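You operate a simulated robot arm through the tools that you are given. There is no shell and no other tool. Be economical: measure what you need, move in short steps, check, and stop when the job is done.

The job below is to be done with a simulated robot arm. You get a single attempt, and the scene is never put back.

## Task
Take the pack marked "Lot 57" from the top of the long table and put it on the top of the low table. Put two of the gauge blocks from the top of the long table on the sleeve station. Fetch the grey cartridge from the top of the low table and set it in the low bin. Take the blue pad and leave it on the label station. Put the dark blue bottle on the top of the narrow table. The order is free. Set down upright: gauge block, dark blue bottle.

Only the result counts: the job must be done as asked and must still hold three seconds after the hand-in. Knocking over, shifting, dropping, spilling or breaking anything else fails it.

## Robot
A 7-joint arm with a vacuum gripper on a trunk, on a base that drives. Base frame: it is fixed to the floor where the robot stands at the start and does not move with it; the origin is under the middle of the robot, x ahead of it, y to its left, z up; the surface under the hand at the start is at about z = 850. Readings come in mm, degrees, newtons and seconds.
Its first joint turns from -166.0 to 166.0 degrees. Places, roughly: blue pad (5x5x3 cm) [1500, 600, 800]; dark blue bottle (6x6x11 cm) [1800, -100, 900]; gauge block [500, -250, 1000]; grey cartridge (5x5x4 cm) [1200, 400, 800]; label pack, sleeve pack [750, -250, 750]; label station (26x23 cm) [4380, 2600, 920]; low bin (24x20x10 cm) [1400, 200, 800]; sleeve station (26x23 cm) [4380, 1960, 920]; top of the low table [1600, 300, 800]; top of the narrow table [-1200, 2900, 800]. Payload 1.06 kg.
Tool frame: the origin (TCP) lies in the middle of the cups' lips, and z points out of the cups. The gripper has 1 cup of 24 mm across, covering 24 by 24 mm (tool x, y); the bellows give 8 mm. With the vacuum on, a cup seals on a smooth face that it is pressed against (1 to 4 N); it does not hold porous or soft things. The pull reaches 23 N.
Orientation is told as [roll, pitch, yaw] about the base's x, y, z axes, in that order, counted from this pose: with the cups facing straight down, the tool's x points along the base's -x, its y along +y and its z along -z.

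## Interface
- The arm moves only by the tool servo_tool. Its argument "rows" is a list of rows, each an object (a shift or turn left out is 0, a gripper value left out holds the last) with "linear": the shift along the tool's x, y, z in mm, a list of three; "angular": the turn, a rotation vector about the tool's x, y, z in degrees, a list of three; "vac": the vacuum: 1 switches it on, 0 off. In form: [{"linear": [dx, dy, dz], "angular": [ax, ay, az], "vac": vac}, ...]. A call has 1 to 20 rows; each row shifts and turns the commanded pose from where the row before left it, along the tool's axes as they then stand. Each row takes 0.2 s and may step no farther than 50 mm and 8.6 degrees from the row before; otherwise, or with a gripper value out of range, the whole call is refused. Where a pose cannot be reached the arm comes as near as it can. A force on the tool above 40 N (or 10 N above the force at the start of the call, whichever is more), or a blocked arm, ends the call early, and 0.2 s more pass. The pull builds up within a second once a cup has sealed. Time passes only in rows, and 0.2 s behind the last, so rows that do not move give it time. The reply holds the time, the measured pose of the TCP, the force on the tool along the base axes and the pull of the vacuum, in the units named above and with some noise, with the torque about the TCP (base axes, N m) and any sound that the robot's microphone picked up.
- Cameras (640 x 400 px; columns grow to the right, rows downward): "scene" is now at [156.8, 152.9, 1481]; the picture's right is [-0.64, -0.77, 0.00], its down [-0.48, 0.40, -0.78] and it looks along [0.60, -0.50, -0.63] (base axes); focal length 266 px, centre (320, 200). "wrist" rides on the gripper at [78, 19, -96] in the tool frame; the picture's right is [-0.24, 0.97, 0.00], its down [-0.71, -0.17, -0.69] and it looks along [-0.67, -0.16, 0.73] (tool axes); focal length 243 px, centre (320, 200). There is no depth. A picture from a camera that has moved, and an enlarged one, comes with that camera's place and axes in the base frame and with its lens. The place of the scene camera against the robot may be out by one fixed shift of up to 12 mm in any direction.
- camera(camera): a new picture of that camera. It takes no simulated time.
- roll_base(legs): drives the robot by 1 to 6 legs, each [ahead, left, turn to the left] in mm, mm and degrees, along the robot's own axes; the way and the turn of a leg run together, so that a leg with both is an arc; at most 1500 mm and 180 degrees a leg. The arm and the cameras ride along, it lands a little off, and it stops where it bumps. It gives what a move gives.
- pan_tilt(pan, tilt): turns the head with the scene camera to pan (to the left, within 120 degrees either way) and tilt (down, from -29 to 69), counted from straight ahead of the robot. It gives what a move gives.
- close_up(camera, box): a new picture of the part [left, top, right, bottom] of that camera's present view, enlarged. It takes no simulated time.
- finish_job(): hands the job in; it is judged then, once.

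Go step by step. Nothing tells you exact positions but the pictures and the camera data: compare them with the known pose of the tool, close in by small moves and look again before you grip or let go. The budget is 186 turns and 164 pictures, counting those below and the enlarged ones. Unless the task says otherwise, let go and move clear before handing in.

The tools are called after "Emit:" as a command line: name --argument value ..., lists and objects as JSON in quotes. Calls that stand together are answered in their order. servo_tool: Moves the arm, as the interface text tells. Its arguments: {"type":"object","properties":{"rows":{"type":"array"}},"required":["rows"]} The other tools are called the same way: roll_base (legs) drives the base; pan_tilt (pan, tilt) turns the head that bears the scene camera; camera (camera) takes a picture; close_up (camera, box) takes an enlarged picture of a part of a camera's view; finish_job () hands the job in.

At the start:

```text
clock: 0.0
eef_pos: [519.4, -278.6, 1155.4]
ee_rot: [0.0, 0.0, 0.0]
contact_force: [-0.2, -0.5, 0.1]
wrist_torque: [0.0, -0.01, -0.03]
pull: 0.0
robot x, y, heading: [1.4, 1.8, 0.0]
head pan, tilt: [-39.7, 38.8]
```

scene: 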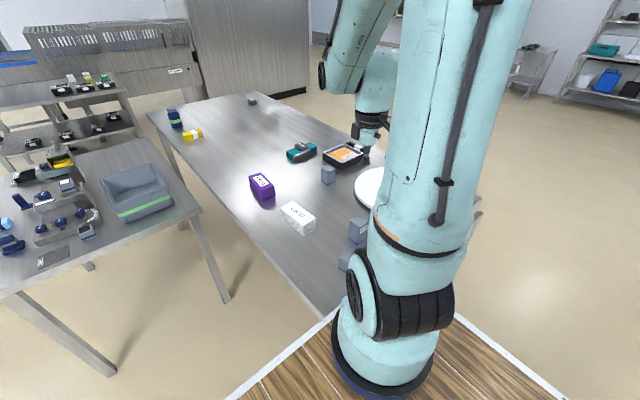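
wrist: 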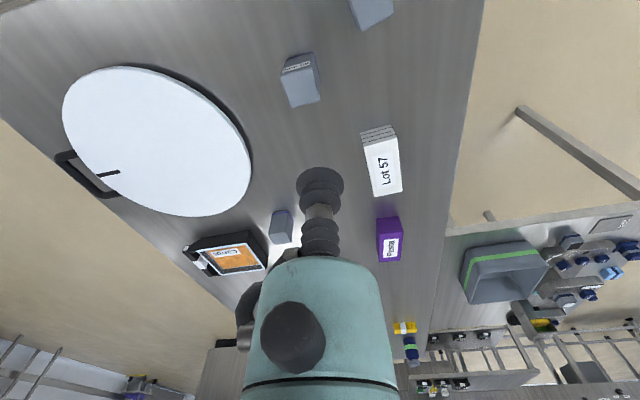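

I see the long table with the Lot 57 pack, several grey blocks and other items, with the low table to its left. I'll look closer before moving anything.

Emit:
close_up --camera "scene" --box '[220, 80, 420, 280]'

Emit:
close_up --camera "scene" --box '[0, 60, 220, 280]'

Emit:
close_up --camera "wrist" --box '[200, 0, 480, 280]'

```text
2.00 times, centred on (320, 180) of scene
camera zoom: at [156.8, 152.9, 1481.0], right [-0.64, -0.77, 0.0], down [-0.48, 0.4, -0.78], along [0.6, -0.5, -0.63], focal length 531 px, centre (320, 240)
```

zoom: 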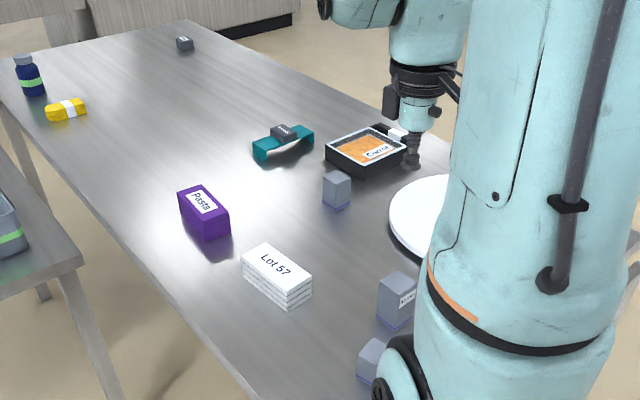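

```text
1.82 times, centred on (110, 170) of scene
camera zoom: at [156.8, 152.9, 1481.0], right [-0.64, -0.77, 0.0], down [-0.48, 0.4, -0.78], along [0.6, -0.5, -0.63], focal length 483 px, centre (702, 254)
```

zoom: 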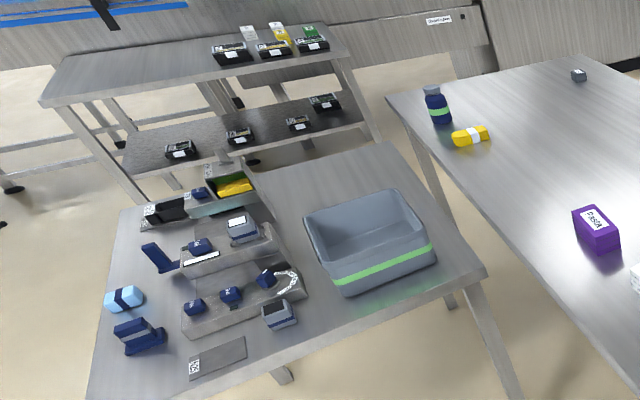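

```text
1.43 times, centred on (340, 140) of wrist
camera zoom: at [441.6, -259.1, 1250.7], right [0.24, 0.97, 0.0], down [0.71, -0.17, 0.69], along [0.67, -0.16, -0.73], focal length 347 px, centre (291, 286)
```

zoom: 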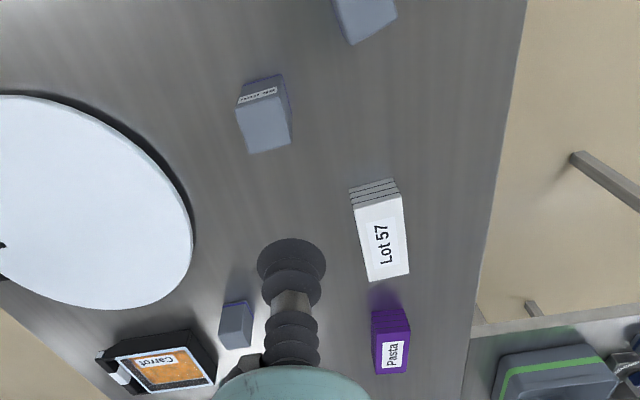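

The pack's centre is about [713, -211], top about z 880. I'll move the cup above it and look again.

Emit:
servo_tool --rows '[{"linear": [-38, 14, 32]}, {"linear": [-38, 14, 32]}, {"linear": [-38, 14, 32]}, {"linear": [-38, 14, 32]}, {"linear": [-40, 12, 32]}, {"linear": [0, 0, 0]}]'

Emit:
camera --camera "wrist"

Emit:
close_up --camera "scene" --box '[240, 130, 400, 290]'

```text
refused: row 1 steps farther than a row can; nothing moved
```

```text
158 pictures are left
camera wrist: at [441.6, -259.1, 1250.7], right [0.24, 0.97, 0.0], down [0.71, -0.17, 0.69], along [0.67, -0.16, -0.73], focal length 243 px, centre (320, 200)
```

wrist: 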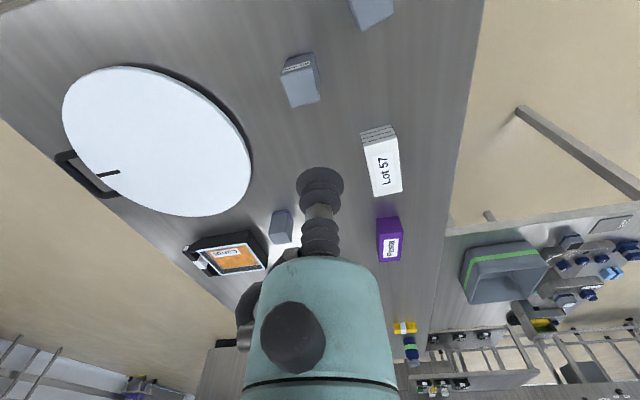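

```text
2.50 times, centred on (320, 210) of scene
camera zoom: at [156.8, 152.9, 1481.0], right [-0.64, -0.77, 0.0], down [-0.48, 0.4, -0.78], along [0.6, -0.5, -0.63], focal length 664 px, centre (320, 175)
```

zoom: 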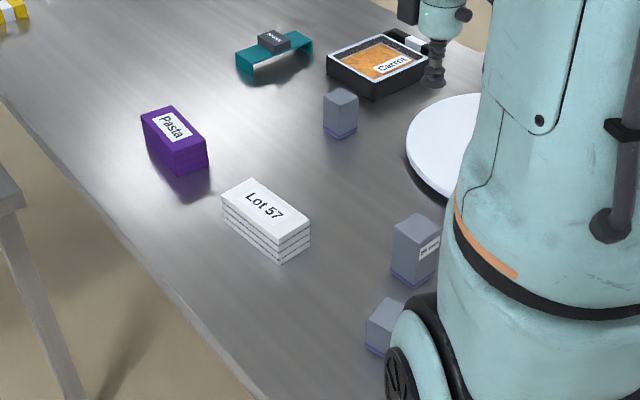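

The row was just over the 50 mm limit; I'll use six rows instead.

Emit:
servo_tool --rows '[{"linear": [-33, 11, 25]}, {"linear": [-33, 11, 25]}, {"linear": [-33, 11, 25]}, {"linear": [-33, 11, 25]}, {"linear": [-33, 12, 25]}, {"linear": [-27, 11, 25]}, {"linear": [0, 0, 0]}]'

Emit:
camera --camera "wrist"

Emit:
camera --camera "scene"

```text
clock: 1.6
eef_pos: [711.2, -211.7, 1004.5]
ee_rot: [0.0, 0.0, 0.0]
contact_force: [0.0, 0.5, 0.6]
wrist_torque: [0.01, 0.01, -0.01]
pull: 0.0
robot x, y, heading: [-1.7, 0.0, -0.1]
head pan, tilt: [-39.7, 38.8]
```

```text
156 pictures are left
camera wrist: at [634.3, -191.2, 1100.6], right [0.24, 0.97, 0.0], down [0.71, -0.17, 0.69], along [0.67, -0.16, -0.73], focal length 243 px, centre (320, 200)
```

wrist: 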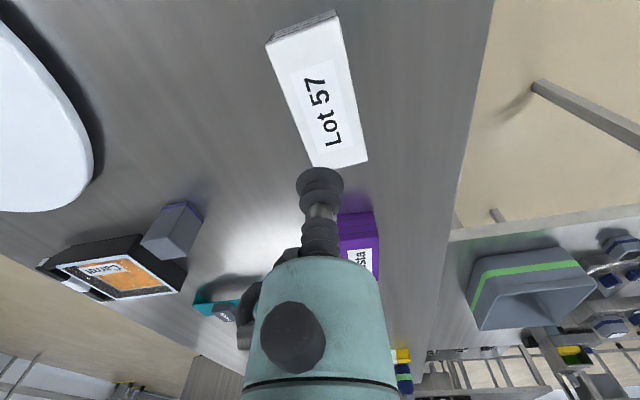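

```text
155 pictures are left
camera scene: at [156.7, 152.9, 1481.0], right [-0.64, -0.77, 0.0], down [-0.48, 0.4, -0.78], along [0.6, -0.5, -0.63], focal length 266 px, centre (320, 200)
```

scene: 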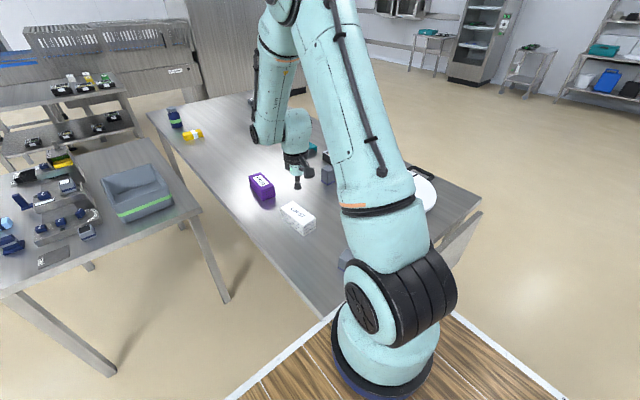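

The cup is right over the pack centre (about [710, -209], top near 890). I'll descend with vacuum on, in small steps at the end.

Emit:
servo_tool --rows '[{"linear": [1, 2, 40]}, {"linear": [0, 0, 40]}, {"linear": [0, 0, 22], "vac": 1}, {"linear": [0, 0, 3]}, {"linear": [0, 0, 3]}, {"linear": [0, 0, 2]}, {"linear": [0, 0, 0]}]'

Emit:
close_up --camera "wrist" --box '[220, 20, 420, 220]'

```text
clock: 3.2
eef_pos: [711.6, -211.0, 894.7]
ee_rot: [0.0, 0.0, 0.0]
contact_force: [-3.2, -3.2, 12.1]
wrist_torque: [0.02, -0.02, -0.02]
pull: 22.8
robot x, y, heading: [0.4, -0.4, 0.1]
head pan, tilt: [-39.7, 38.8]
```

```text
2.00 times, centred on (320, 120) of wrist
camera zoom: at [633.1, -190.6, 990.6], right [0.24, 0.97, 0.0], down [0.71, -0.17, 0.69], along [0.67, -0.16, -0.73], focal length 485 px, centre (320, 360)
```

zoom: 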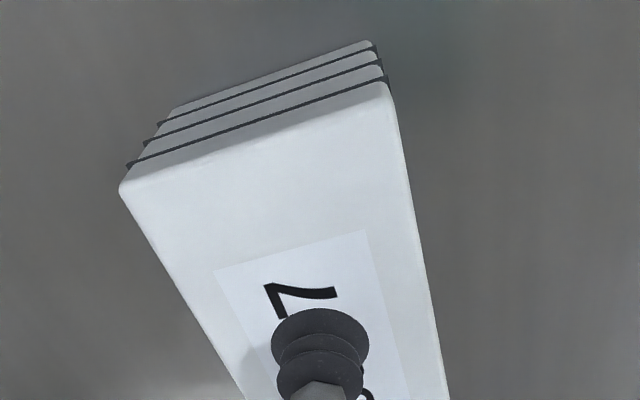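

Sealed with pull 22.8 N. I'll lift the pack and look at the low table and the surroundings.

Emit:
servo_tool --rows '[{"linear": [0, 0, -10]}, {"linear": [0, 0, -20]}, {"linear": [0, 0, -40]}, {"linear": [0, 0, -45]}, {"linear": [0, 0, -45]}, {"linear": [0, 0, -45]}, {"linear": [0, 0, 0]}]'

Emit:
pan_tilt --pan 15 --tilt 35

Emit:
camera --camera "scene"

```text
clock: 4.8
eef_pos: [713.0, -210.8, 1101.8]
ee_rot: [0.0, 0.0, 0.0]
contact_force: [0.5, -0.7, -2.5]
wrist_torque: [-0.01, 0.02, 0.01]
pull: 22.8
robot x, y, heading: [-2.2, -0.5, 0.3]
head pan, tilt: [-39.7, 38.8]
```

```text
clock: 6.0
eef_pos: [712.1, -212.1, 1101.1]
ee_rot: [0.0, 0.0, 0.0]
contact_force: [0.2, 0.2, -2.6]
wrist_torque: [-0.02, 0.03, 0.03]
pull: 22.9
robot x, y, heading: [1.4, -2.1, 0.1]
head pan, tilt: [15.0, 35.0]
```

```text
153 pictures are left
camera scene: at [175.9, 230.5, 1486.8], right [0.26, -0.97, 0.0], down [-0.55, -0.15, -0.82], along [0.79, 0.21, -0.57], focal length 266 px, centre (320, 200)
```

scene: 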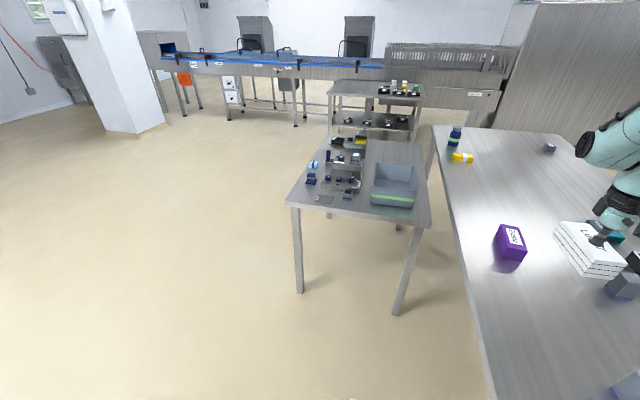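

The low table spans about x 1085–1950, y 0–610; the bin is at its front right, and the cartridge and pad are on the left. I'll drive to stand in front of it at about (550, 350).

Emit:
roll_base --legs '[[0, 350, 0], [540, 0, 0]]'

Emit:
pan_tilt --pan 5 --tilt 45

Emit:
camera --camera "scene"

Emit:
camera --camera "wrist"

```text
clock: 10.9
eef_pos: [1240.6, 142.4, 1101.2]
ee_rot: [0.0, 0.1, 0.5]
contact_force: [0.5, -0.5, -3.0]
wrist_torque: [-0.03, 0.03, 0.01]
pull: 22.9
robot x, y, heading: [527.0, 346.6, 1.0]
head pan, tilt: [15.0, 35.0]
```

```text
clock: 11.7
eef_pos: [1240.4, 141.3, 1101.9]
ee_rot: [0.0, 0.0, 0.7]
contact_force: [-0.4, 0.8, -1.6]
wrist_torque: [0.0, 0.05, -0.01]
pull: 22.9
robot x, y, heading: [525.5, 346.5, 0.5]
head pan, tilt: [5.0, 45.0]
```

```text
152 pictures are left
camera scene: at [695.3, 562.0, 1472.0], right [0.1, -1.0, 0.0], down [-0.7, -0.07, -0.71], along [0.7, 0.07, -0.71], focal length 266 px, centre (320, 200)
```

scene: 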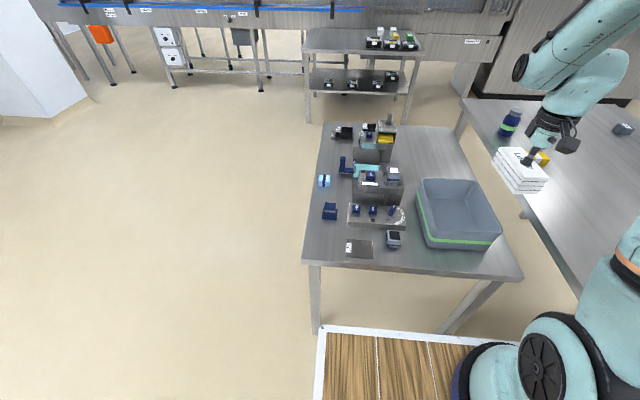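

```text
151 pictures are left
camera wrist: at [1162.4, 160.8, 1196.8], right [0.22, 0.97, 0.0], down [0.71, -0.16, 0.68], along [0.67, -0.15, -0.73], focal length 243 px, centre (320, 200)
```

wrist: 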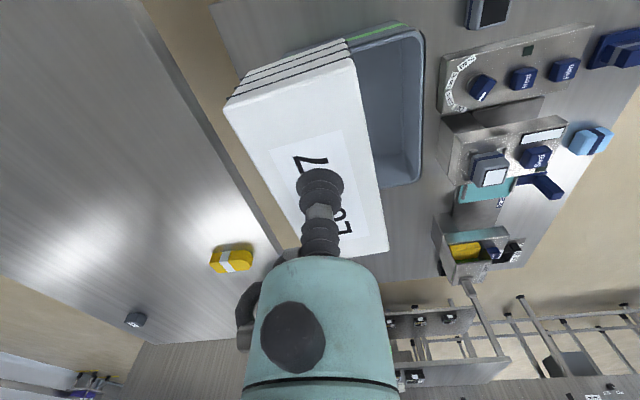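

There is a free strip about 100 mm deep in front of the bin, at about x 1195, y 150, with the table top near z 735. I'll turn the pack 90° so it lies along that strip, then check it.

Emit:
servo_tool --rows '[{"angular": [0, 0, 8.5]}, {"angular": [0, 0, 8.5]}, {"angular": [0, 0, 8.5]}, {"angular": [0, 0, 8.5]}, {"angular": [0, 0, 8.5]}, {"angular": [0, 0, 8.5]}, {"angular": [0, 0, 8.5]}, {"angular": [0, 0, 8.5]}, {"angular": [0, 0, 8.5]}, {"angular": [0, 0, 8.5]}, {"angular": [0, 0, 8.5]}, {}]'

Emit:
camera --camera "wrist"

Emit:
close_up --camera "scene" --box '[290, 110, 550, 310]'

```text
clock: 14.2
eef_pos: [1239.5, 141.2, 1101.5]
ee_rot: [-0.1, 0.0, -93.0]
contact_force: [0.0, -0.3, -1.7]
wrist_torque: [0.04, -0.01, -0.01]
pull: 22.9
robot x, y, heading: [527.6, 343.3, 0.3]
head pan, tilt: [5.0, 45.0]
```

```text
150 pictures are left
camera wrist: at [1263.6, 220.0, 1197.2], right [0.96, -0.29, 0.0], down [-0.21, -0.7, 0.68], along [-0.2, -0.66, -0.73], focal length 243 px, centre (320, 200)
```

wrist: 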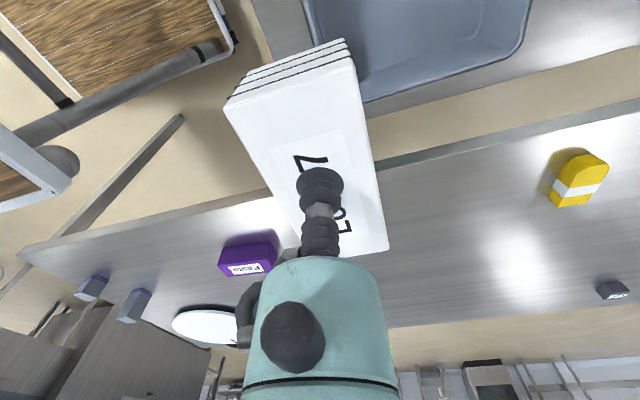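

```text
2.00 times, centred on (420, 210) of scene
camera zoom: at [695.3, 562.0, 1472.0], right [0.1, -1.0, 0.0], down [-0.7, -0.07, -0.71], along [0.7, 0.07, -0.71], focal length 531 px, centre (120, 180)
```

zoom: 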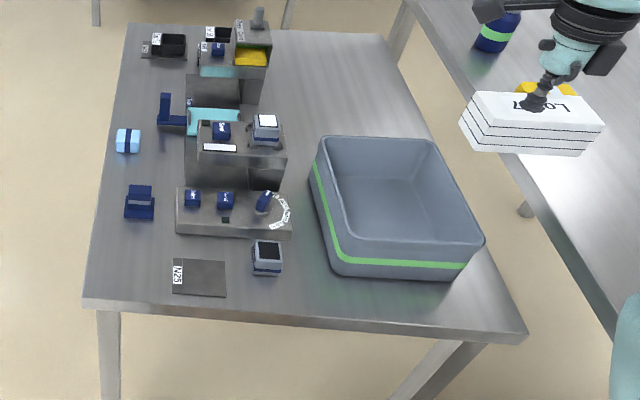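

I'll place it slightly toward the front edge at x≈1188 to stay clear of the bin. First I'll move above it and down to z 900 and check clearances.

Emit:
servo_tool --rows '[{"linear": [11, -27, 20]}, {"linear": [10, -26, 20]}, {"linear": [0, 0, 45]}, {"linear": [0, 0, 45]}, {"linear": [0, 0, 45]}, {"linear": [0, 0, 25]}, {}]'

Emit:
close_up --camera "scene" --box '[340, 150, 560, 320]'

Emit:
camera --camera "wrist"

```text
clock: 15.8
eef_pos: [1189.0, 165.5, 901.4]
ee_rot: [-0.1, -0.1, -92.9]
contact_force: [0.5, 0.3, -2.9]
wrist_torque: [0.02, 0.04, -0.03]
pull: 23.1
robot x, y, heading: [525.0, 343.2, 0.7]
head pan, tilt: [5.0, 45.0]
```

```text
2.35 times, centred on (450, 235) of scene
camera zoom: at [695.2, 562.0, 1472.0], right [0.1, -1.0, 0.0], down [-0.7, -0.07, -0.71], along [0.7, 0.07, -0.71], focal length 625 px, centre (14, 118)
```

zoom: 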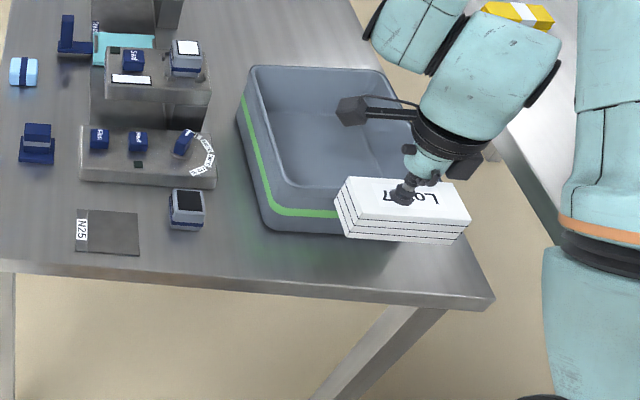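

```text
147 pictures are left
camera wrist: at [1212.4, 243.3, 996.8], right [0.96, -0.28, 0.0], down [-0.21, -0.7, 0.69], along [-0.19, -0.66, -0.73], focal length 243 px, centre (320, 200)
```

wrist: 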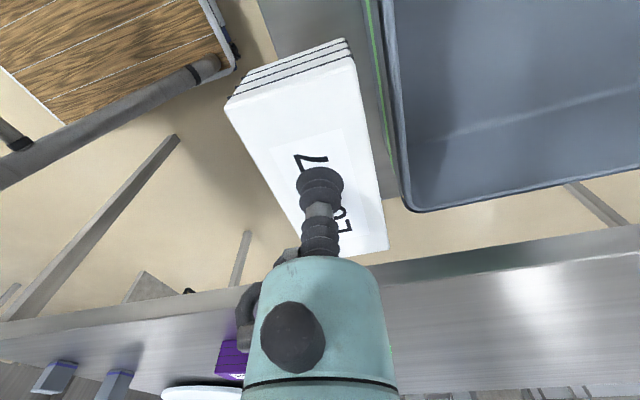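

The front edge is at x≈1157 and the bin front at ≈1238, so the pack (1166–1218) fits between. I'll lower it.

Emit:
servo_tool --rows '[{"linear": [0, 0, 40]}, {"linear": [0, 0, 40]}, {"linear": [0, 0, 20]}, {"linear": [0, 0, 8]}, {}]'

Emit:
close_up --camera "scene" --box '[400, 180, 540, 310]'

```text
clock: 17.1
eef_pos: [1187.7, 165.3, 794.2]
ee_rot: [0.0, 0.0, -92.9]
contact_force: [0.3, -0.6, 10.1]
wrist_torque: [0.01, -0.03, 0.03]
pull: 22.9
robot x, y, heading: [524.5, 345.5, 0.6]
head pan, tilt: [5.0, 45.0]
```

```text
3.08 times, centred on (470, 245) of scene
camera zoom: at [694.9, 562.1, 1472.0], right [0.1, -1.0, 0.0], down [-0.7, -0.07, -0.71], along [0.7, 0.07, -0.71], focal length 817 px, centre (-142, 62)
```

zoom: 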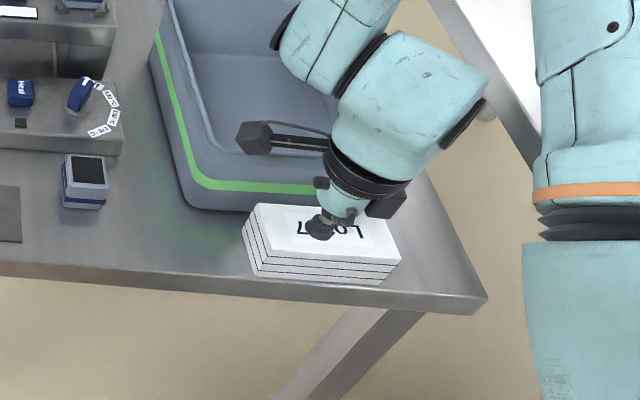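

The pack is down on the table in front of the bin. I'll release and rise.

Emit:
servo_tool --rows '[{"vac": 0}, {}, {}, {"linear": [0, 0, -5]}, {"linear": [0, 0, -20]}, {"linear": [0, 0, -45]}, {"linear": [0, 0, -45]}, {}]'

Emit:
close_up --camera "scene" --box '[340, 170, 560, 310]'

Emit:
camera --camera "wrist"

```text
clock: 18.9
eef_pos: [1190.0, 164.0, 907.2]
ee_rot: [0.0, 0.0, -92.9]
contact_force: [0.1, -0.1, -0.1]
wrist_torque: [0.03, -0.01, -0.03]
pull: 0.0
robot x, y, heading: [528.4, 344.0, 0.5]
head pan, tilt: [5.0, 45.0]
```

```text
2.86 times, centred on (450, 240) of scene
camera zoom: at [695.3, 562.0, 1472.0], right [0.1, -1.0, 0.0], down [-0.7, -0.07, -0.71], along [0.7, 0.07, -0.71], focal length 758 px, centre (-51, 86)
```

zoom: 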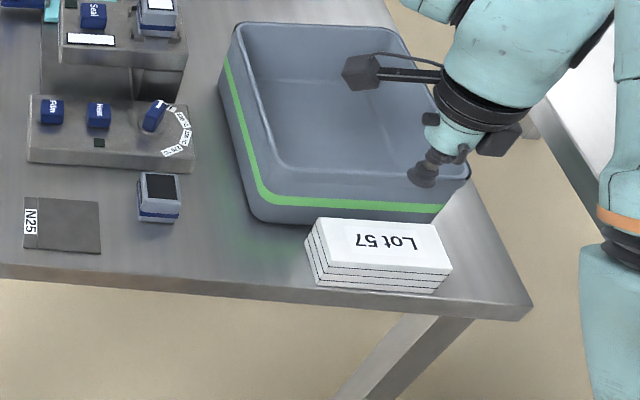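

```text
144 pictures are left
camera wrist: at [1212.7, 243.5, 1003.2], right [0.96, -0.28, 0.0], down [-0.21, -0.7, 0.69], along [-0.19, -0.66, -0.73], focal length 243 px, centre (320, 200)
```

wrist: 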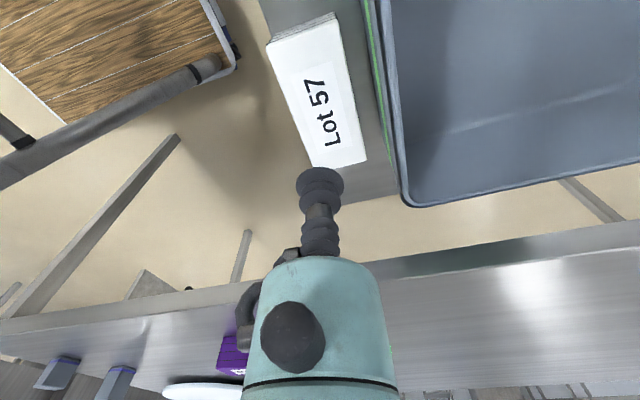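

The pack is placed cleanly. Next is the grey cartridge on the table top at about [1240, 380], so I'll move over it.

Emit:
servo_tool --rows '[{"linear": [43.6, 8.4, -5]}, {"linear": [43.6, 8.4, -5]}, {"linear": [43.6, 8.4, -5]}, {"linear": [43.6, 8.4, 0]}, {"linear": [43.6, 8.4, 0]}, {}]'

Emit:
camera --camera "wrist"

Emit:
close_up --camera "scene" --box '[310, 150, 450, 290]'

```text
clock: 20.2
eef_pos: [1243.0, 381.9, 920.6]
ee_rot: [0.0, -0.1, -92.9]
contact_force: [-0.6, -0.9, 0.1]
wrist_torque: [-0.01, -0.02, -0.02]
pull: 0.0
robot x, y, heading: [523.8, 346.9, 0.4]
head pan, tilt: [5.0, 45.0]
```

```text
143 pictures are left
camera wrist: at [1265.0, 460.7, 1016.5], right [0.96, -0.28, 0.0], down [-0.21, -0.7, 0.69], along [-0.19, -0.66, -0.73], focal length 243 px, centre (320, 200)
```

wrist: 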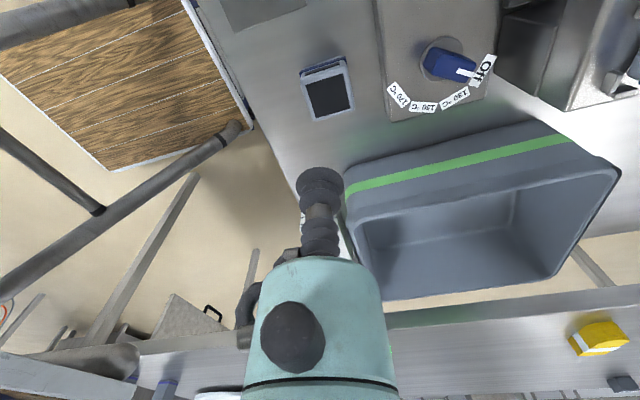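

```text
2.86 times, centred on (380, 220) of scene
camera zoom: at [695.2, 562.0, 1472.0], right [0.1, -1.0, 0.0], down [-0.7, -0.07, -0.71], along [0.7, 0.07, -0.71], focal length 758 px, centre (149, 143)
```

zoom: 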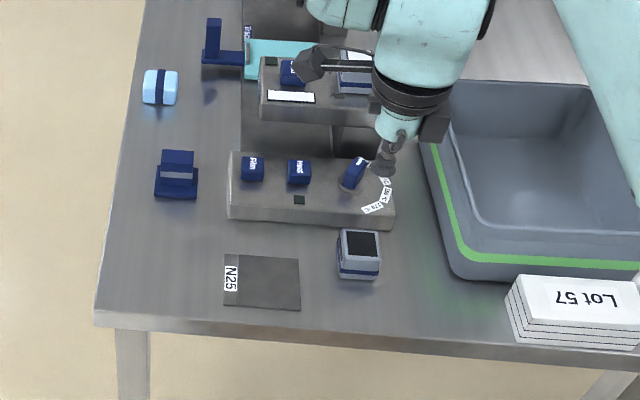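

The cartridge top centre is at about [1252, 379], so I'll shift 9 mm and descend on it.

Emit:
servo_tool --rows '[{"linear": [-2, 9, 35]}, {"linear": [0, 0, 40]}, {"linear": [0, 0, 35], "vac": 1}, {"linear": [0, 0, 10]}, {"linear": [0, 0, 4]}, {"linear": [0, 0, 3]}, {}]'

Emit:
close_up --camera "wrist" --box '[240, 60, 440, 220]'

```text
clock: 21.9
eef_pos: [1251.1, 377.2, 794.1]
ee_rot: [0.0, 0.0, -92.8]
contact_force: [0.4, -0.8, -0.5]
wrist_torque: [0.0, 0.01, 0.03]
pull: 0.0
robot x, y, heading: [523.5, 345.7, 0.5]
head pan, tilt: [5.0, 45.0]
```

```text
2.50 times, centred on (340, 140) of wrist
camera zoom: at [1273.4, 456.3, 891.2], right [0.96, -0.28, 0.0], down [-0.21, -0.7, 0.69], along [-0.19, -0.66, -0.73], focal length 606 px, centre (270, 350)
```

zoom: 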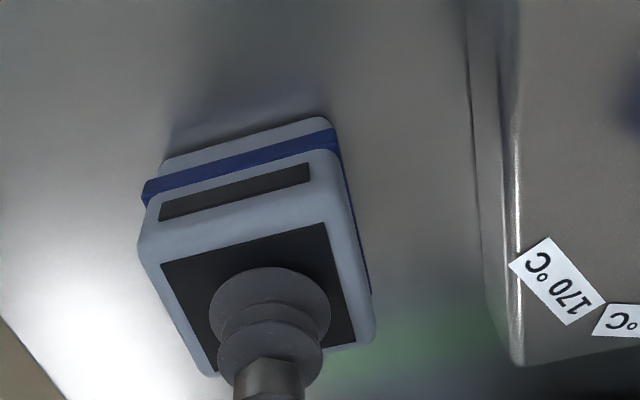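

The cup is centred on the cartridge and just above it, so I'll press on gently.

Emit:
servo_tool --rows '[{"linear": [0, 0, 2]}, {"linear": [0, 0, 2]}, {"linear": [0, 0, 2]}, {}, {}]'

```text
clock: 23.1
eef_pos: [1251.1, 377.6, 790.4]
ee_rot: [0.0, 0.0, -92.8]
contact_force: [0.2, -0.3, 4.1]
wrist_torque: [-0.01, 0.0, -0.01]
pull: 22.7
robot x, y, heading: [525.4, 345.3, 0.5]
head pan, tilt: [5.0, 45.0]
```

Sealed at 22.7 N. I'll lift and carry it over the bin centre, about [1358, 173].

Emit:
servo_tool --rows '[{"linear": [0, 0, -10]}, {"linear": [0, 0, -40]}, {"linear": [0, 0, -50]}, {"linear": [0, 0, -50]}, {"linear": [-39.6, 23.4, 0]}, {"linear": [-39.6, 23.4, 0]}, {"linear": [-39.6, 23.4, 0]}, {"linear": [-39.6, 23.4, 0]}, {"linear": [-39.6, 23.4, 0]}, {}]'

Emit:
camera --camera "wrist"

Emit:
close_up --camera "scene" --box '[380, 130, 540, 290]'

```text
clock: 25.2
eef_pos: [1355.5, 175.1, 939.2]
ee_rot: [0.0, 0.0, -92.9]
contact_force: [0.4, 0.8, -0.3]
wrist_torque: [0.0, -0.02, 0.02]
pull: 22.9
robot x, y, heading: [529.9, 344.5, 0.4]
head pan, tilt: [5.0, 45.0]
```

```text
140 pictures are left
camera wrist: at [1378.6, 253.9, 1034.3], right [0.96, -0.28, 0.0], down [-0.21, -0.7, 0.69], along [-0.19, -0.66, -0.73], focal length 243 px, centre (320, 200)
```

wrist: 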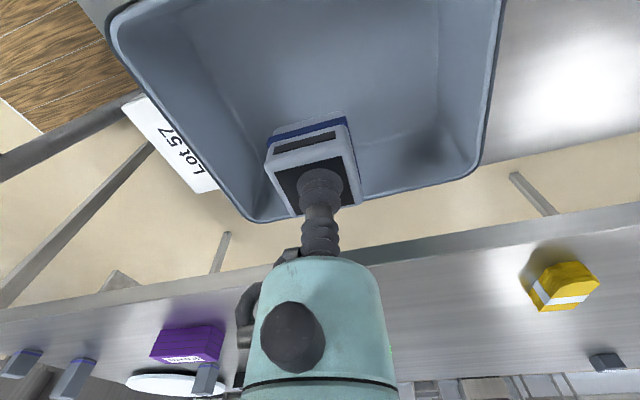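

```text
2.50 times, centred on (460, 210) of scene
camera zoom: at [695.3, 562.0, 1472.0], right [0.1, -1.0, 0.0], down [-0.7, -0.07, -0.71], along [0.7, 0.07, -0.71], focal length 664 px, centre (-30, 175)
```

zoom: 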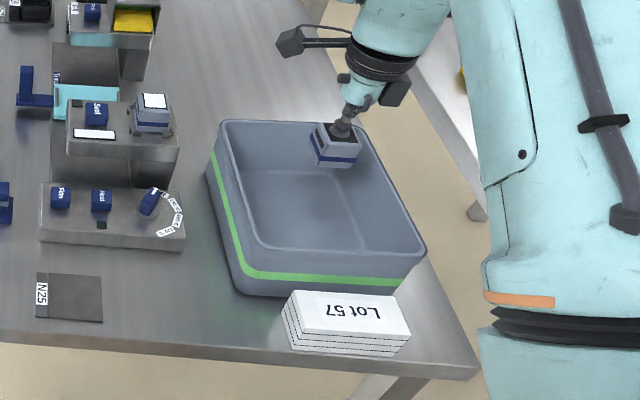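

It is centred over the bin, so I'll lower it inside.

Emit:
servo_tool --rows '[{"linear": [0, 0, 40]}, {"linear": [0, 0, 40]}, {"linear": [0, 0, 35]}, {"linear": [0, 0, 12]}, {"linear": [0, 0, 6]}, {"linear": [0, 0, 4]}, {}]'

```text
clock: 26.9
eef_pos: [1356.0, 175.1, 803.0]
ee_rot: [0.0, 0.0, -92.9]
contact_force: [-0.2, -0.6, -0.4]
wrist_torque: [0.02, 0.0, 0.0]
pull: 23.3
robot x, y, heading: [523.9, 345.2, 0.4]
head pan, tilt: [5.0, 45.0]
```

Emit:
servo_tool --rows '[{"linear": [0, 0, 3]}, {"linear": [0, 0, 3]}, {"linear": [0, 0, 2]}, {}]'

```text
clock: 27.9
eef_pos: [1357.0, 173.2, 795.5]
ee_rot: [0.0, -0.1, -92.9]
contact_force: [-2.1, 0.0, 1.7]
wrist_torque: [-0.01, 0.05, -0.03]
pull: 23.3
robot x, y, heading: [528.4, 346.0, 0.5]
head pan, tilt: [5.0, 45.0]
```

It has touched the bin floor. I'll release and rise clear.

Emit:
servo_tool --rows '[{"vac": 0}, {}, {}, {"linear": [0, 0, -5]}, {"linear": [0, 0, -30]}, {"linear": [0, 0, -50]}, {"linear": [0, 0, -50]}, {"linear": [0, 0, -50]}, {"linear": [0, 0, -30]}, {}]'

Emit:
camera --camera "wrist"

Emit:
close_up --camera "scene" --box '[290, 110, 490, 300]'

```text
clock: 30.1
eef_pos: [1355.9, 172.5, 1012.5]
ee_rot: [0.0, 0.0, -92.9]
contact_force: [0.2, -0.2, 0.6]
wrist_torque: [-0.01, 0.0, 0.01]
pull: 0.1
robot x, y, heading: [526.6, 346.8, 0.5]
head pan, tilt: [5.0, 45.0]
```

```text
138 pictures are left
camera wrist: at [1378.9, 250.6, 1107.2], right [0.96, -0.28, 0.0], down [-0.21, -0.7, 0.69], along [-0.19, -0.66, -0.73], focal length 243 px, centre (320, 200)
```

wrist: 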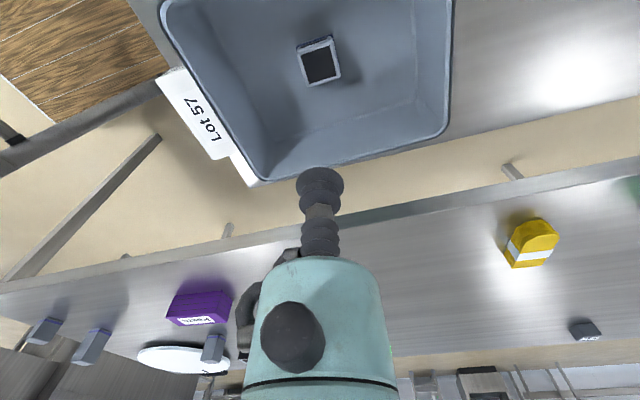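

```text
2.11 times, centred on (390, 205) of scene
camera zoom: at [695.3, 562.0, 1472.0], right [0.1, -1.0, 0.0], down [-0.7, -0.07, -0.71], along [0.7, 0.07, -0.71], focal length 559 px, centre (173, 190)
```

zoom: 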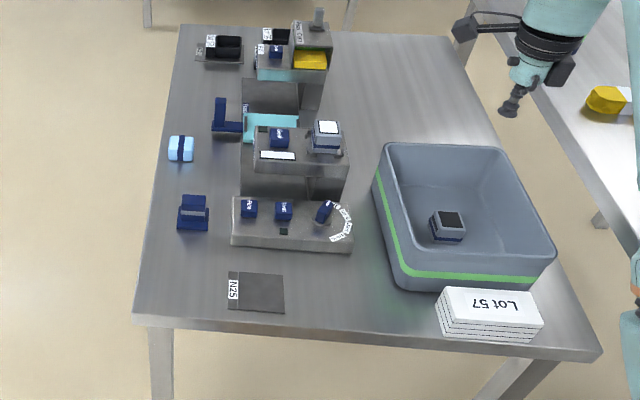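

The cartridge is in the bin. Next is the blue pad at about [1497, 626]. I'll raise the arm, turn the tool back to yaw 0, retract, and check the surroundings for driving.

Emit:
servo_tool --rows '[{"linear": [0, 0, -9], "angular": [0, 0, -8.5]}, {"linear": [0, 0, -9], "angular": [0, 0, -8.5]}, {"linear": [0, 0, -9], "angular": [0, 0, -8.5]}, {"linear": [0, 0, -9], "angular": [0, 0, -8.5]}, {"linear": [0, 0, -9], "angular": [0, 0, -8.5]}, {"linear": [0, 0, -9], "angular": [0, 0, -8.5]}, {"linear": [0, 0, -9], "angular": [0, 0, -8.5]}, {"linear": [0, 0, -9], "angular": [0, 0, -8.5]}, {"linear": [0, 0, -9], "angular": [0, 0, -8.5]}, {"linear": [0, 0, -9], "angular": [0, 0, -8.5]}, {"linear": [0, 0, -9], "angular": [0, 0, -8]}, {"linear": [50, 20, 0]}, {"linear": [40, 30, 0]}, {"linear": [40, 30, 0]}, {"linear": [40, 30, 0]}, {}]'

Emit:
pan_tilt --pan 60 --tilt 20

Emit:
camera --camera "scene"

```text
refused: row 12 steps farther than a row can; nothing moved
```

```text
clock: 31.3
eef_pos: [1356.0, 172.1, 1010.9]
ee_rot: [0.0, 0.1, -92.9]
contact_force: [0.2, 0.0, 0.3]
wrist_torque: [-0.01, 0.0, 0.0]
pull: 0.1
robot x, y, heading: [526.0, 345.3, 0.6]
head pan, tilt: [60.0, 20.0]
```

```text
136 pictures are left
camera scene: at [660.1, 635.1, 1510.6], right [0.87, -0.49, 0.0], down [-0.17, -0.3, -0.94], along [0.46, 0.82, -0.34], focal length 266 px, centre (320, 200)
```

scene: 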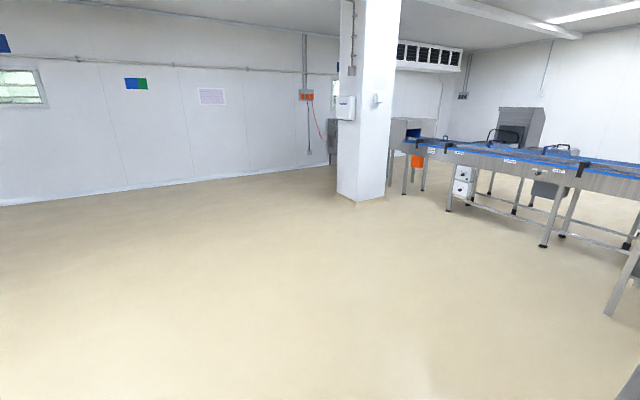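

The floor to the left is clear, and the conveyor line with the stations runs along x≈4200. I'll resend the arm retract with legal steps.

Emit:
servo_tool --rows '[{"linear": [0, 0, -9], "angular": [0, 0, -8.5]}, {"linear": [0, 0, -9], "angular": [0, 0, -8.5]}, {"linear": [0, 0, -9], "angular": [0, 0, -8.5]}, {"linear": [0, 0, -9], "angular": [0, 0, -8.5]}, {"linear": [0, 0, -9], "angular": [0, 0, -8.5]}, {"linear": [0, 0, -9], "angular": [0, 0, -8.5]}, {"linear": [0, 0, -9], "angular": [0, 0, -8.5]}, {"linear": [0, 0, -9], "angular": [0, 0, -8.5]}, {"linear": [0, 0, -9], "angular": [0, 0, -8.5]}, {"linear": [0, 0, -9], "angular": [0, 0, -8.5]}, {"linear": [0, 0, -9], "angular": [0, 0, -8]}, {"linear": [38, 30, 0]}, {"linear": [38, 30, 0]}, {"linear": [38, 30, 0]}, {"linear": [38, 30, 0]}, {"linear": [38, 30, 0]}, {"linear": [38, 30, 0]}, {}]'

Emit:
roll_base --legs '[[0, 880, 0], [970, 0, 0], [0, 0, -90]]'

Emit:
pan_tilt --pan -10 --tilt 45

Emit:
camera --camera "scene"

Emit:
camera --camera "wrist"

```text
clock: 35.1
eef_pos: [1130.3, 356.2, 1109.4]
ee_rot: [0.0, 0.0, 0.1]
contact_force: [-0.2, 0.0, -1.4]
wrist_torque: [0.02, 0.04, -0.04]
pull: 0.1
robot x, y, heading: [527.7, 342.6, 0.8]
head pan, tilt: [60.0, 20.0]
```

```text
clock: 48.4
eef_pos: [1505.5, 634.3, 1109.7]
ee_rot: [0.0, 0.0, -90.9]
contact_force: [0.3, -0.2, 0.5]
wrist_torque: [0.01, 0.0, -0.05]
pull: 0.2
robot x, y, heading: [1507.8, 1239.9, -90.2]
head pan, tilt: [60.0, 20.0]
```

```text
clock: 49.8
eef_pos: [1505.6, 634.5, 1109.7]
ee_rot: [0.0, 0.0, -91.0]
contact_force: [-0.4, 0.4, -0.5]
wrist_torque: [0.0, 0.03, 0.02]
pull: 0.0
robot x, y, heading: [1501.7, 1237.6, -90.2]
head pan, tilt: [-10.0, 45.0]
```

```text
135 pictures are left
camera scene: at [1690.9, 1054.2, 1472.0], right [-0.98, 0.18, 0.0], down [0.13, 0.7, -0.71], along [-0.13, -0.7, -0.71], focal length 266 px, centre (320, 200)
```

scene: 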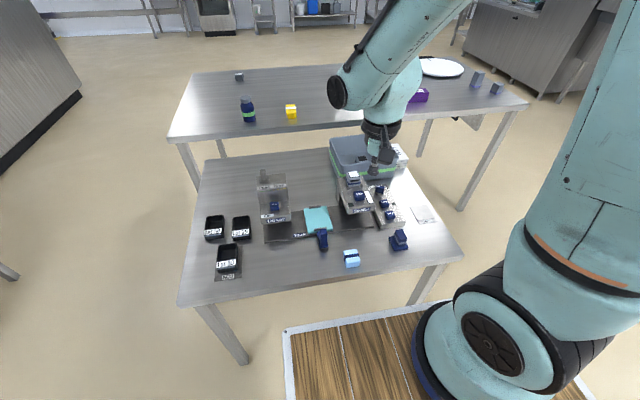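

```text
134 pictures are left
camera wrist: at [1526.6, 713.3, 1204.8], right [0.97, -0.25, 0.0], down [-0.18, -0.71, 0.69], along [-0.17, -0.66, -0.73], focal length 243 px, centre (320, 200)
```

wrist: 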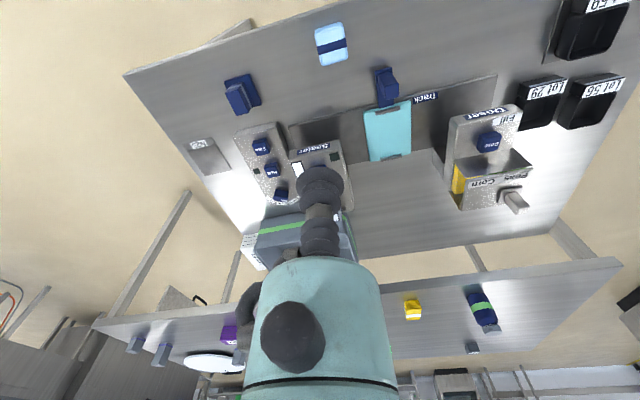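

The pad is at about [1520, 635]. I'll move above it down to z≈860 and look.

Emit:
servo_tool --rows '[{"linear": [0, 14, 45]}, {"linear": [0, 0, 50]}, {"linear": [0, 0, 50]}, {"linear": [0, 0, 50]}, {"linear": [0, 0, 50]}, {}]'

Emit:
close_up --camera "wrist" --box '[220, 20, 420, 220]'

Emit:
close_up --camera "scene" --box '[290, 190, 430, 290]'

```text
clock: 51.2
eef_pos: [1522.7, 633.6, 864.4]
ee_rot: [0.0, 0.0, -90.9]
contact_force: [0.4, 0.0, 0.2]
wrist_torque: [0.02, -0.02, 0.01]
pull: 0.0
robot x, y, heading: [1507.3, 1241.6, -90.2]
head pan, tilt: [-10.0, 45.0]
```

```text
2.00 times, centred on (320, 120) of wrist
camera zoom: at [1542.3, 712.4, 960.7], right [0.97, -0.25, 0.0], down [-0.18, -0.7, 0.69], along [-0.17, -0.66, -0.73], focal length 485 px, centre (320, 360)
```

zoom: 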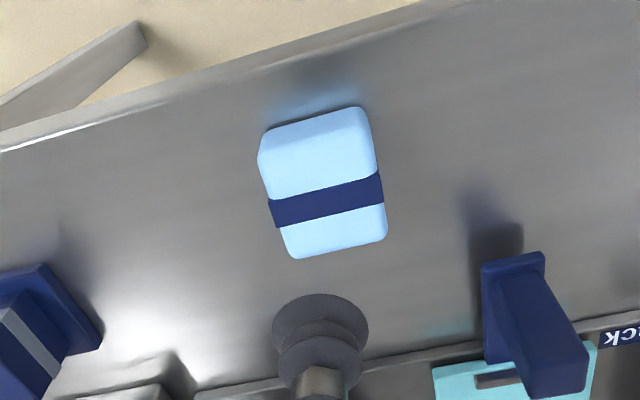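

```text
4.00 times, centred on (360, 240) of scene
camera zoom: at [1690.9, 1054.3, 1472.0], right [-0.98, 0.18, 0.0], down [0.13, 0.7, -0.71], along [-0.13, -0.7, -0.71], focal length 1062 px, centre (160, 40)
```

zoom: 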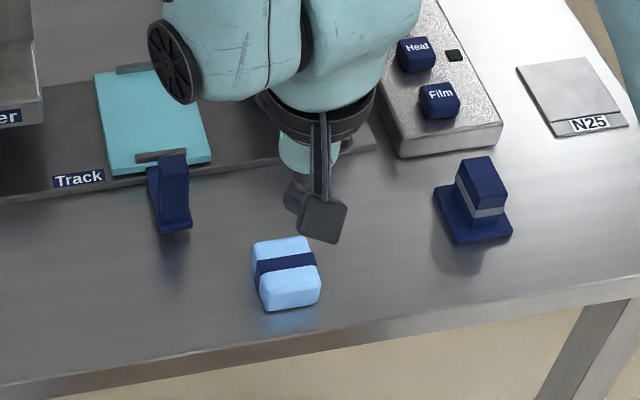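

The pad is straight below the cup. I'll descend with vacuum on.

Emit:
servo_tool --rows '[{"linear": [0, 0, 40], "vac": 1}, {"linear": [0, 0, 30]}, {"linear": [0, 0, 8]}, {"linear": [0, 0, 3]}, {"linear": [0, 0, 2]}, {}]'

```text
clock: 52.6
eef_pos: [1519.1, 635.4, 781.7]
ee_rot: [0.0, -0.1, -91.0]
contact_force: [0.2, -1.0, -1.0]
wrist_torque: [-0.03, -0.04, 0.0]
pull: 22.7
robot x, y, heading: [1508.9, 1235.5, -90.5]
head pan, tilt: [-10.0, 45.0]
```

The pad is held (22.7 N). I'll lift and drive toward the label station, stopping short to look.

Emit:
servo_tool --rows '[{"linear": [0, 0, -15]}, {"linear": [0, 0, -50]}, {"linear": [0, 0, -50]}, {"linear": [0, 0, -50]}, {"linear": [0, 0, -50]}, {"linear": [0, 0, -50]}, {"linear": [0, 0, -50]}, {}]'

Emit:
roll_base --legs '[[0, 0, 90], [1500, 0, 0], [0, 1360, 0], [450, 0, 0]]'

Emit:
pan_tilt --pan 0 --tilt 30

Emit:
camera --camera "scene"

Emit:
camera --camera "wrist"

```text
clock: 54.4
eef_pos: [1518.5, 633.4, 1098.4]
ee_rot: [0.0, 0.1, -90.9]
contact_force: [-0.3, -0.4, 0.1]
wrist_torque: [0.04, 0.01, -0.03]
pull: 22.8
robot x, y, heading: [1507.1, 1239.9, -90.6]
head pan, tilt: [-10.0, 45.0]
```

```text
clock: 65.5
eef_pos: [3585.9, 1205.4, 1096.4]
ee_rot: [-0.1, 0.0, -1.5]
contact_force: [0.3, 0.6, -0.1]
wrist_torque: [-0.01, -0.02, 0.04]
pull: 23.0
robot x, y, heading: [2980.1, 1199.3, -0.9]
head pan, tilt: [-10.0, 45.0]
stopped in leg 2: the robot was blocked; the commanded pose is now the measured one
```

```text
clock: 66.2
eef_pos: [3585.1, 1205.7, 1098.7]
ee_rot: [-0.1, 0.0, -1.5]
contact_force: [0.4, 0.3, 0.5]
wrist_torque: [-0.01, -0.03, -0.02]
pull: 23.3
robot x, y, heading: [2982.4, 1199.8, -0.8]
head pan, tilt: [0.0, 30.0]
```

```text
131 pictures are left
camera scene: at [3165.3, 1402.8, 1494.5], right [-0.02, -1.0, 0.0], down [-0.5, 0.01, -0.87], along [0.87, -0.01, -0.5], focal length 266 px, centre (320, 200)
```

scene: 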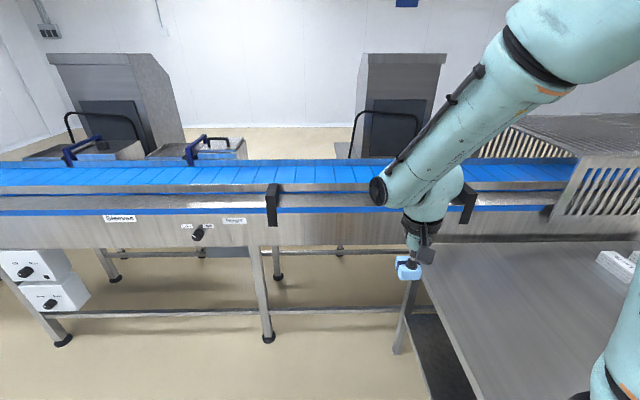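

```text
130 pictures are left
camera wrist: at [3508.2, 1228.0, 1193.3], right [0.26, 0.97, 0.0], down [0.7, -0.19, 0.69], along [0.66, -0.18, -0.73], focal length 243 px, centre (320, 200)
```

wrist: 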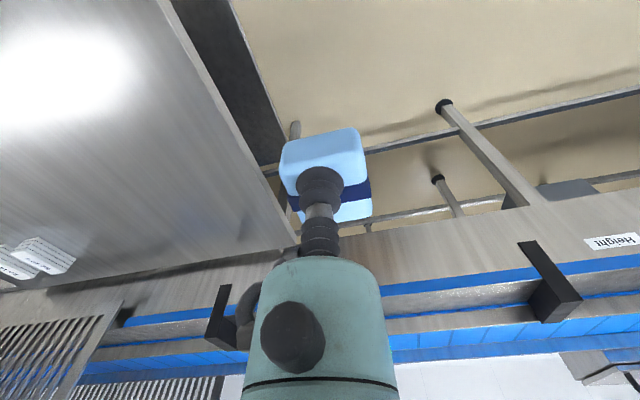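

The base bumped the two-tier shelf's left side (shelf edge y≈1030). I'll back off and go round it to the left, stopping at about (3350, 2600) to look at the stations.

Emit:
roll_base --legs '[[-150, 0, 0], [0, 1400, 0], [0, 0, 0.8], [500, 0, 0]]'

Emit:
camera --camera "scene"

Emit:
pan_tilt --pan -70 --tilt 25

Emit:
camera --camera "scene"

```text
clock: 77.2
eef_pos: [3933.4, 2679.9, 1097.7]
ee_rot: [0.1, 0.0, 1.0]
contact_force: [-0.4, 0.5, -0.7]
wrist_torque: [0.02, 0.01, 0.02]
pull: 22.4
robot x, y, heading: [3326.0, 2645.2, 1.2]
head pan, tilt: [0.0, 30.0]
```

```text
129 pictures are left
camera scene: at [3505.2, 2858.8, 1494.6], right [0.02, -1.0, 0.0], down [-0.5, -0.01, -0.87], along [0.87, 0.02, -0.5], focal length 266 px, centre (320, 200)
```

scene: 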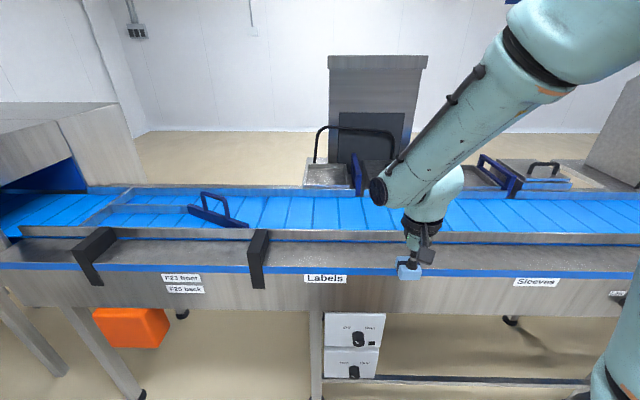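

```text
clock: 78.6
eef_pos: [3933.3, 2678.2, 1096.9]
ee_rot: [0.0, 0.1, 0.9]
contact_force: [-0.7, -0.5, -0.3]
wrist_torque: [0.0, -0.01, 0.02]
pull: 22.8
robot x, y, heading: [3327.5, 2644.9, 1.5]
head pan, tilt: [-70.0, 25.0]
```

```text
128 pictures are left
camera scene: at [3448.4, 2770.9, 1502.5], right [-0.93, -0.37, 0.0], down [-0.15, 0.39, -0.91], along [0.33, -0.84, -0.42], focal length 266 px, centre (320, 200)
```

scene: 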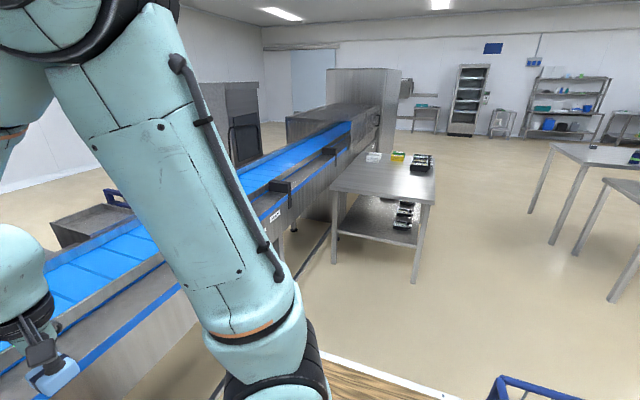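

The conveyor has a front ledge marked "Labels" and "Sleeves". I need to see which surfaces are the stations, so I'll look closer.

Emit:
pan_tilt --pan -12 --tilt 25

Emit:
close_up --camera "scene" --box '[80, 130, 360, 310]'

Emit:
camera --camera "scene"

Emit:
camera --camera "wrist"

```text
clock: 79.9
eef_pos: [3933.6, 2678.2, 1097.8]
ee_rot: [0.0, 0.0, 1.0]
contact_force: [-0.3, -0.7, 0.7]
wrist_torque: [0.01, -0.01, 0.0]
pull: 22.4
robot x, y, heading: [3330.0, 2643.8, 1.5]
head pan, tilt: [-12.0, 25.0]
```

```text
2.22 times, centred on (220, 220) of scene
camera zoom: at [3505.3, 2839.6, 1502.5], right [-0.18, -0.98, 0.0], down [-0.42, 0.08, -0.91], along [0.89, -0.17, -0.42], focal length 590 px, centre (542, 156)
```

zoom: 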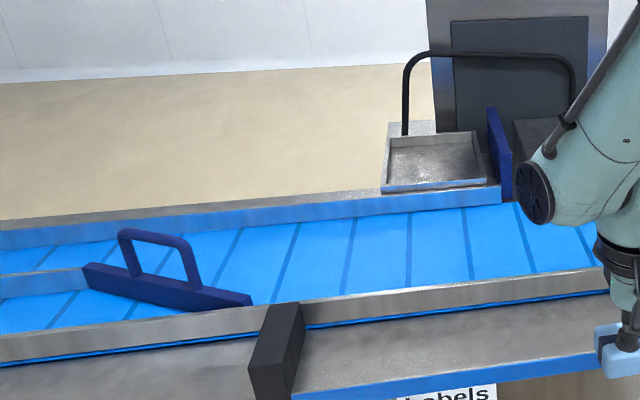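

```text
126 pictures are left
camera scene: at [3505.3, 2839.6, 1502.5], right [-0.18, -0.98, 0.0], down [-0.42, 0.08, -0.91], along [0.89, -0.17, -0.42], focal length 266 px, centre (320, 200)
```

scene: 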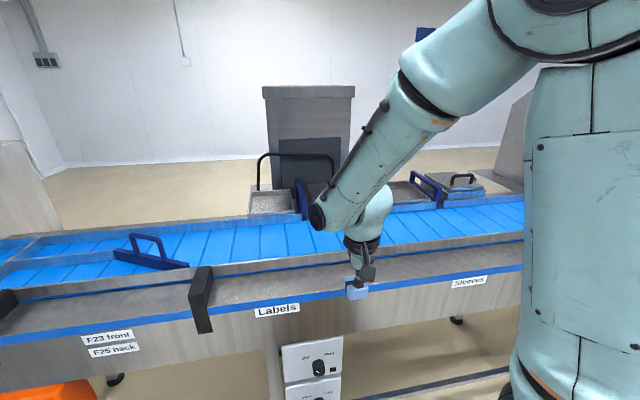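

```text
125 pictures are left
camera wrist: at [3855.1, 2697.8, 1193.3], right [0.22, 0.98, 0.0], down [0.71, -0.16, 0.69], along [0.67, -0.15, -0.73], focal length 243 px, centre (320, 200)
```

wrist: 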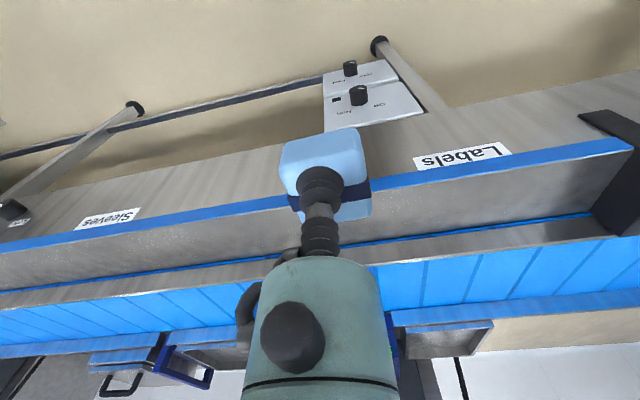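

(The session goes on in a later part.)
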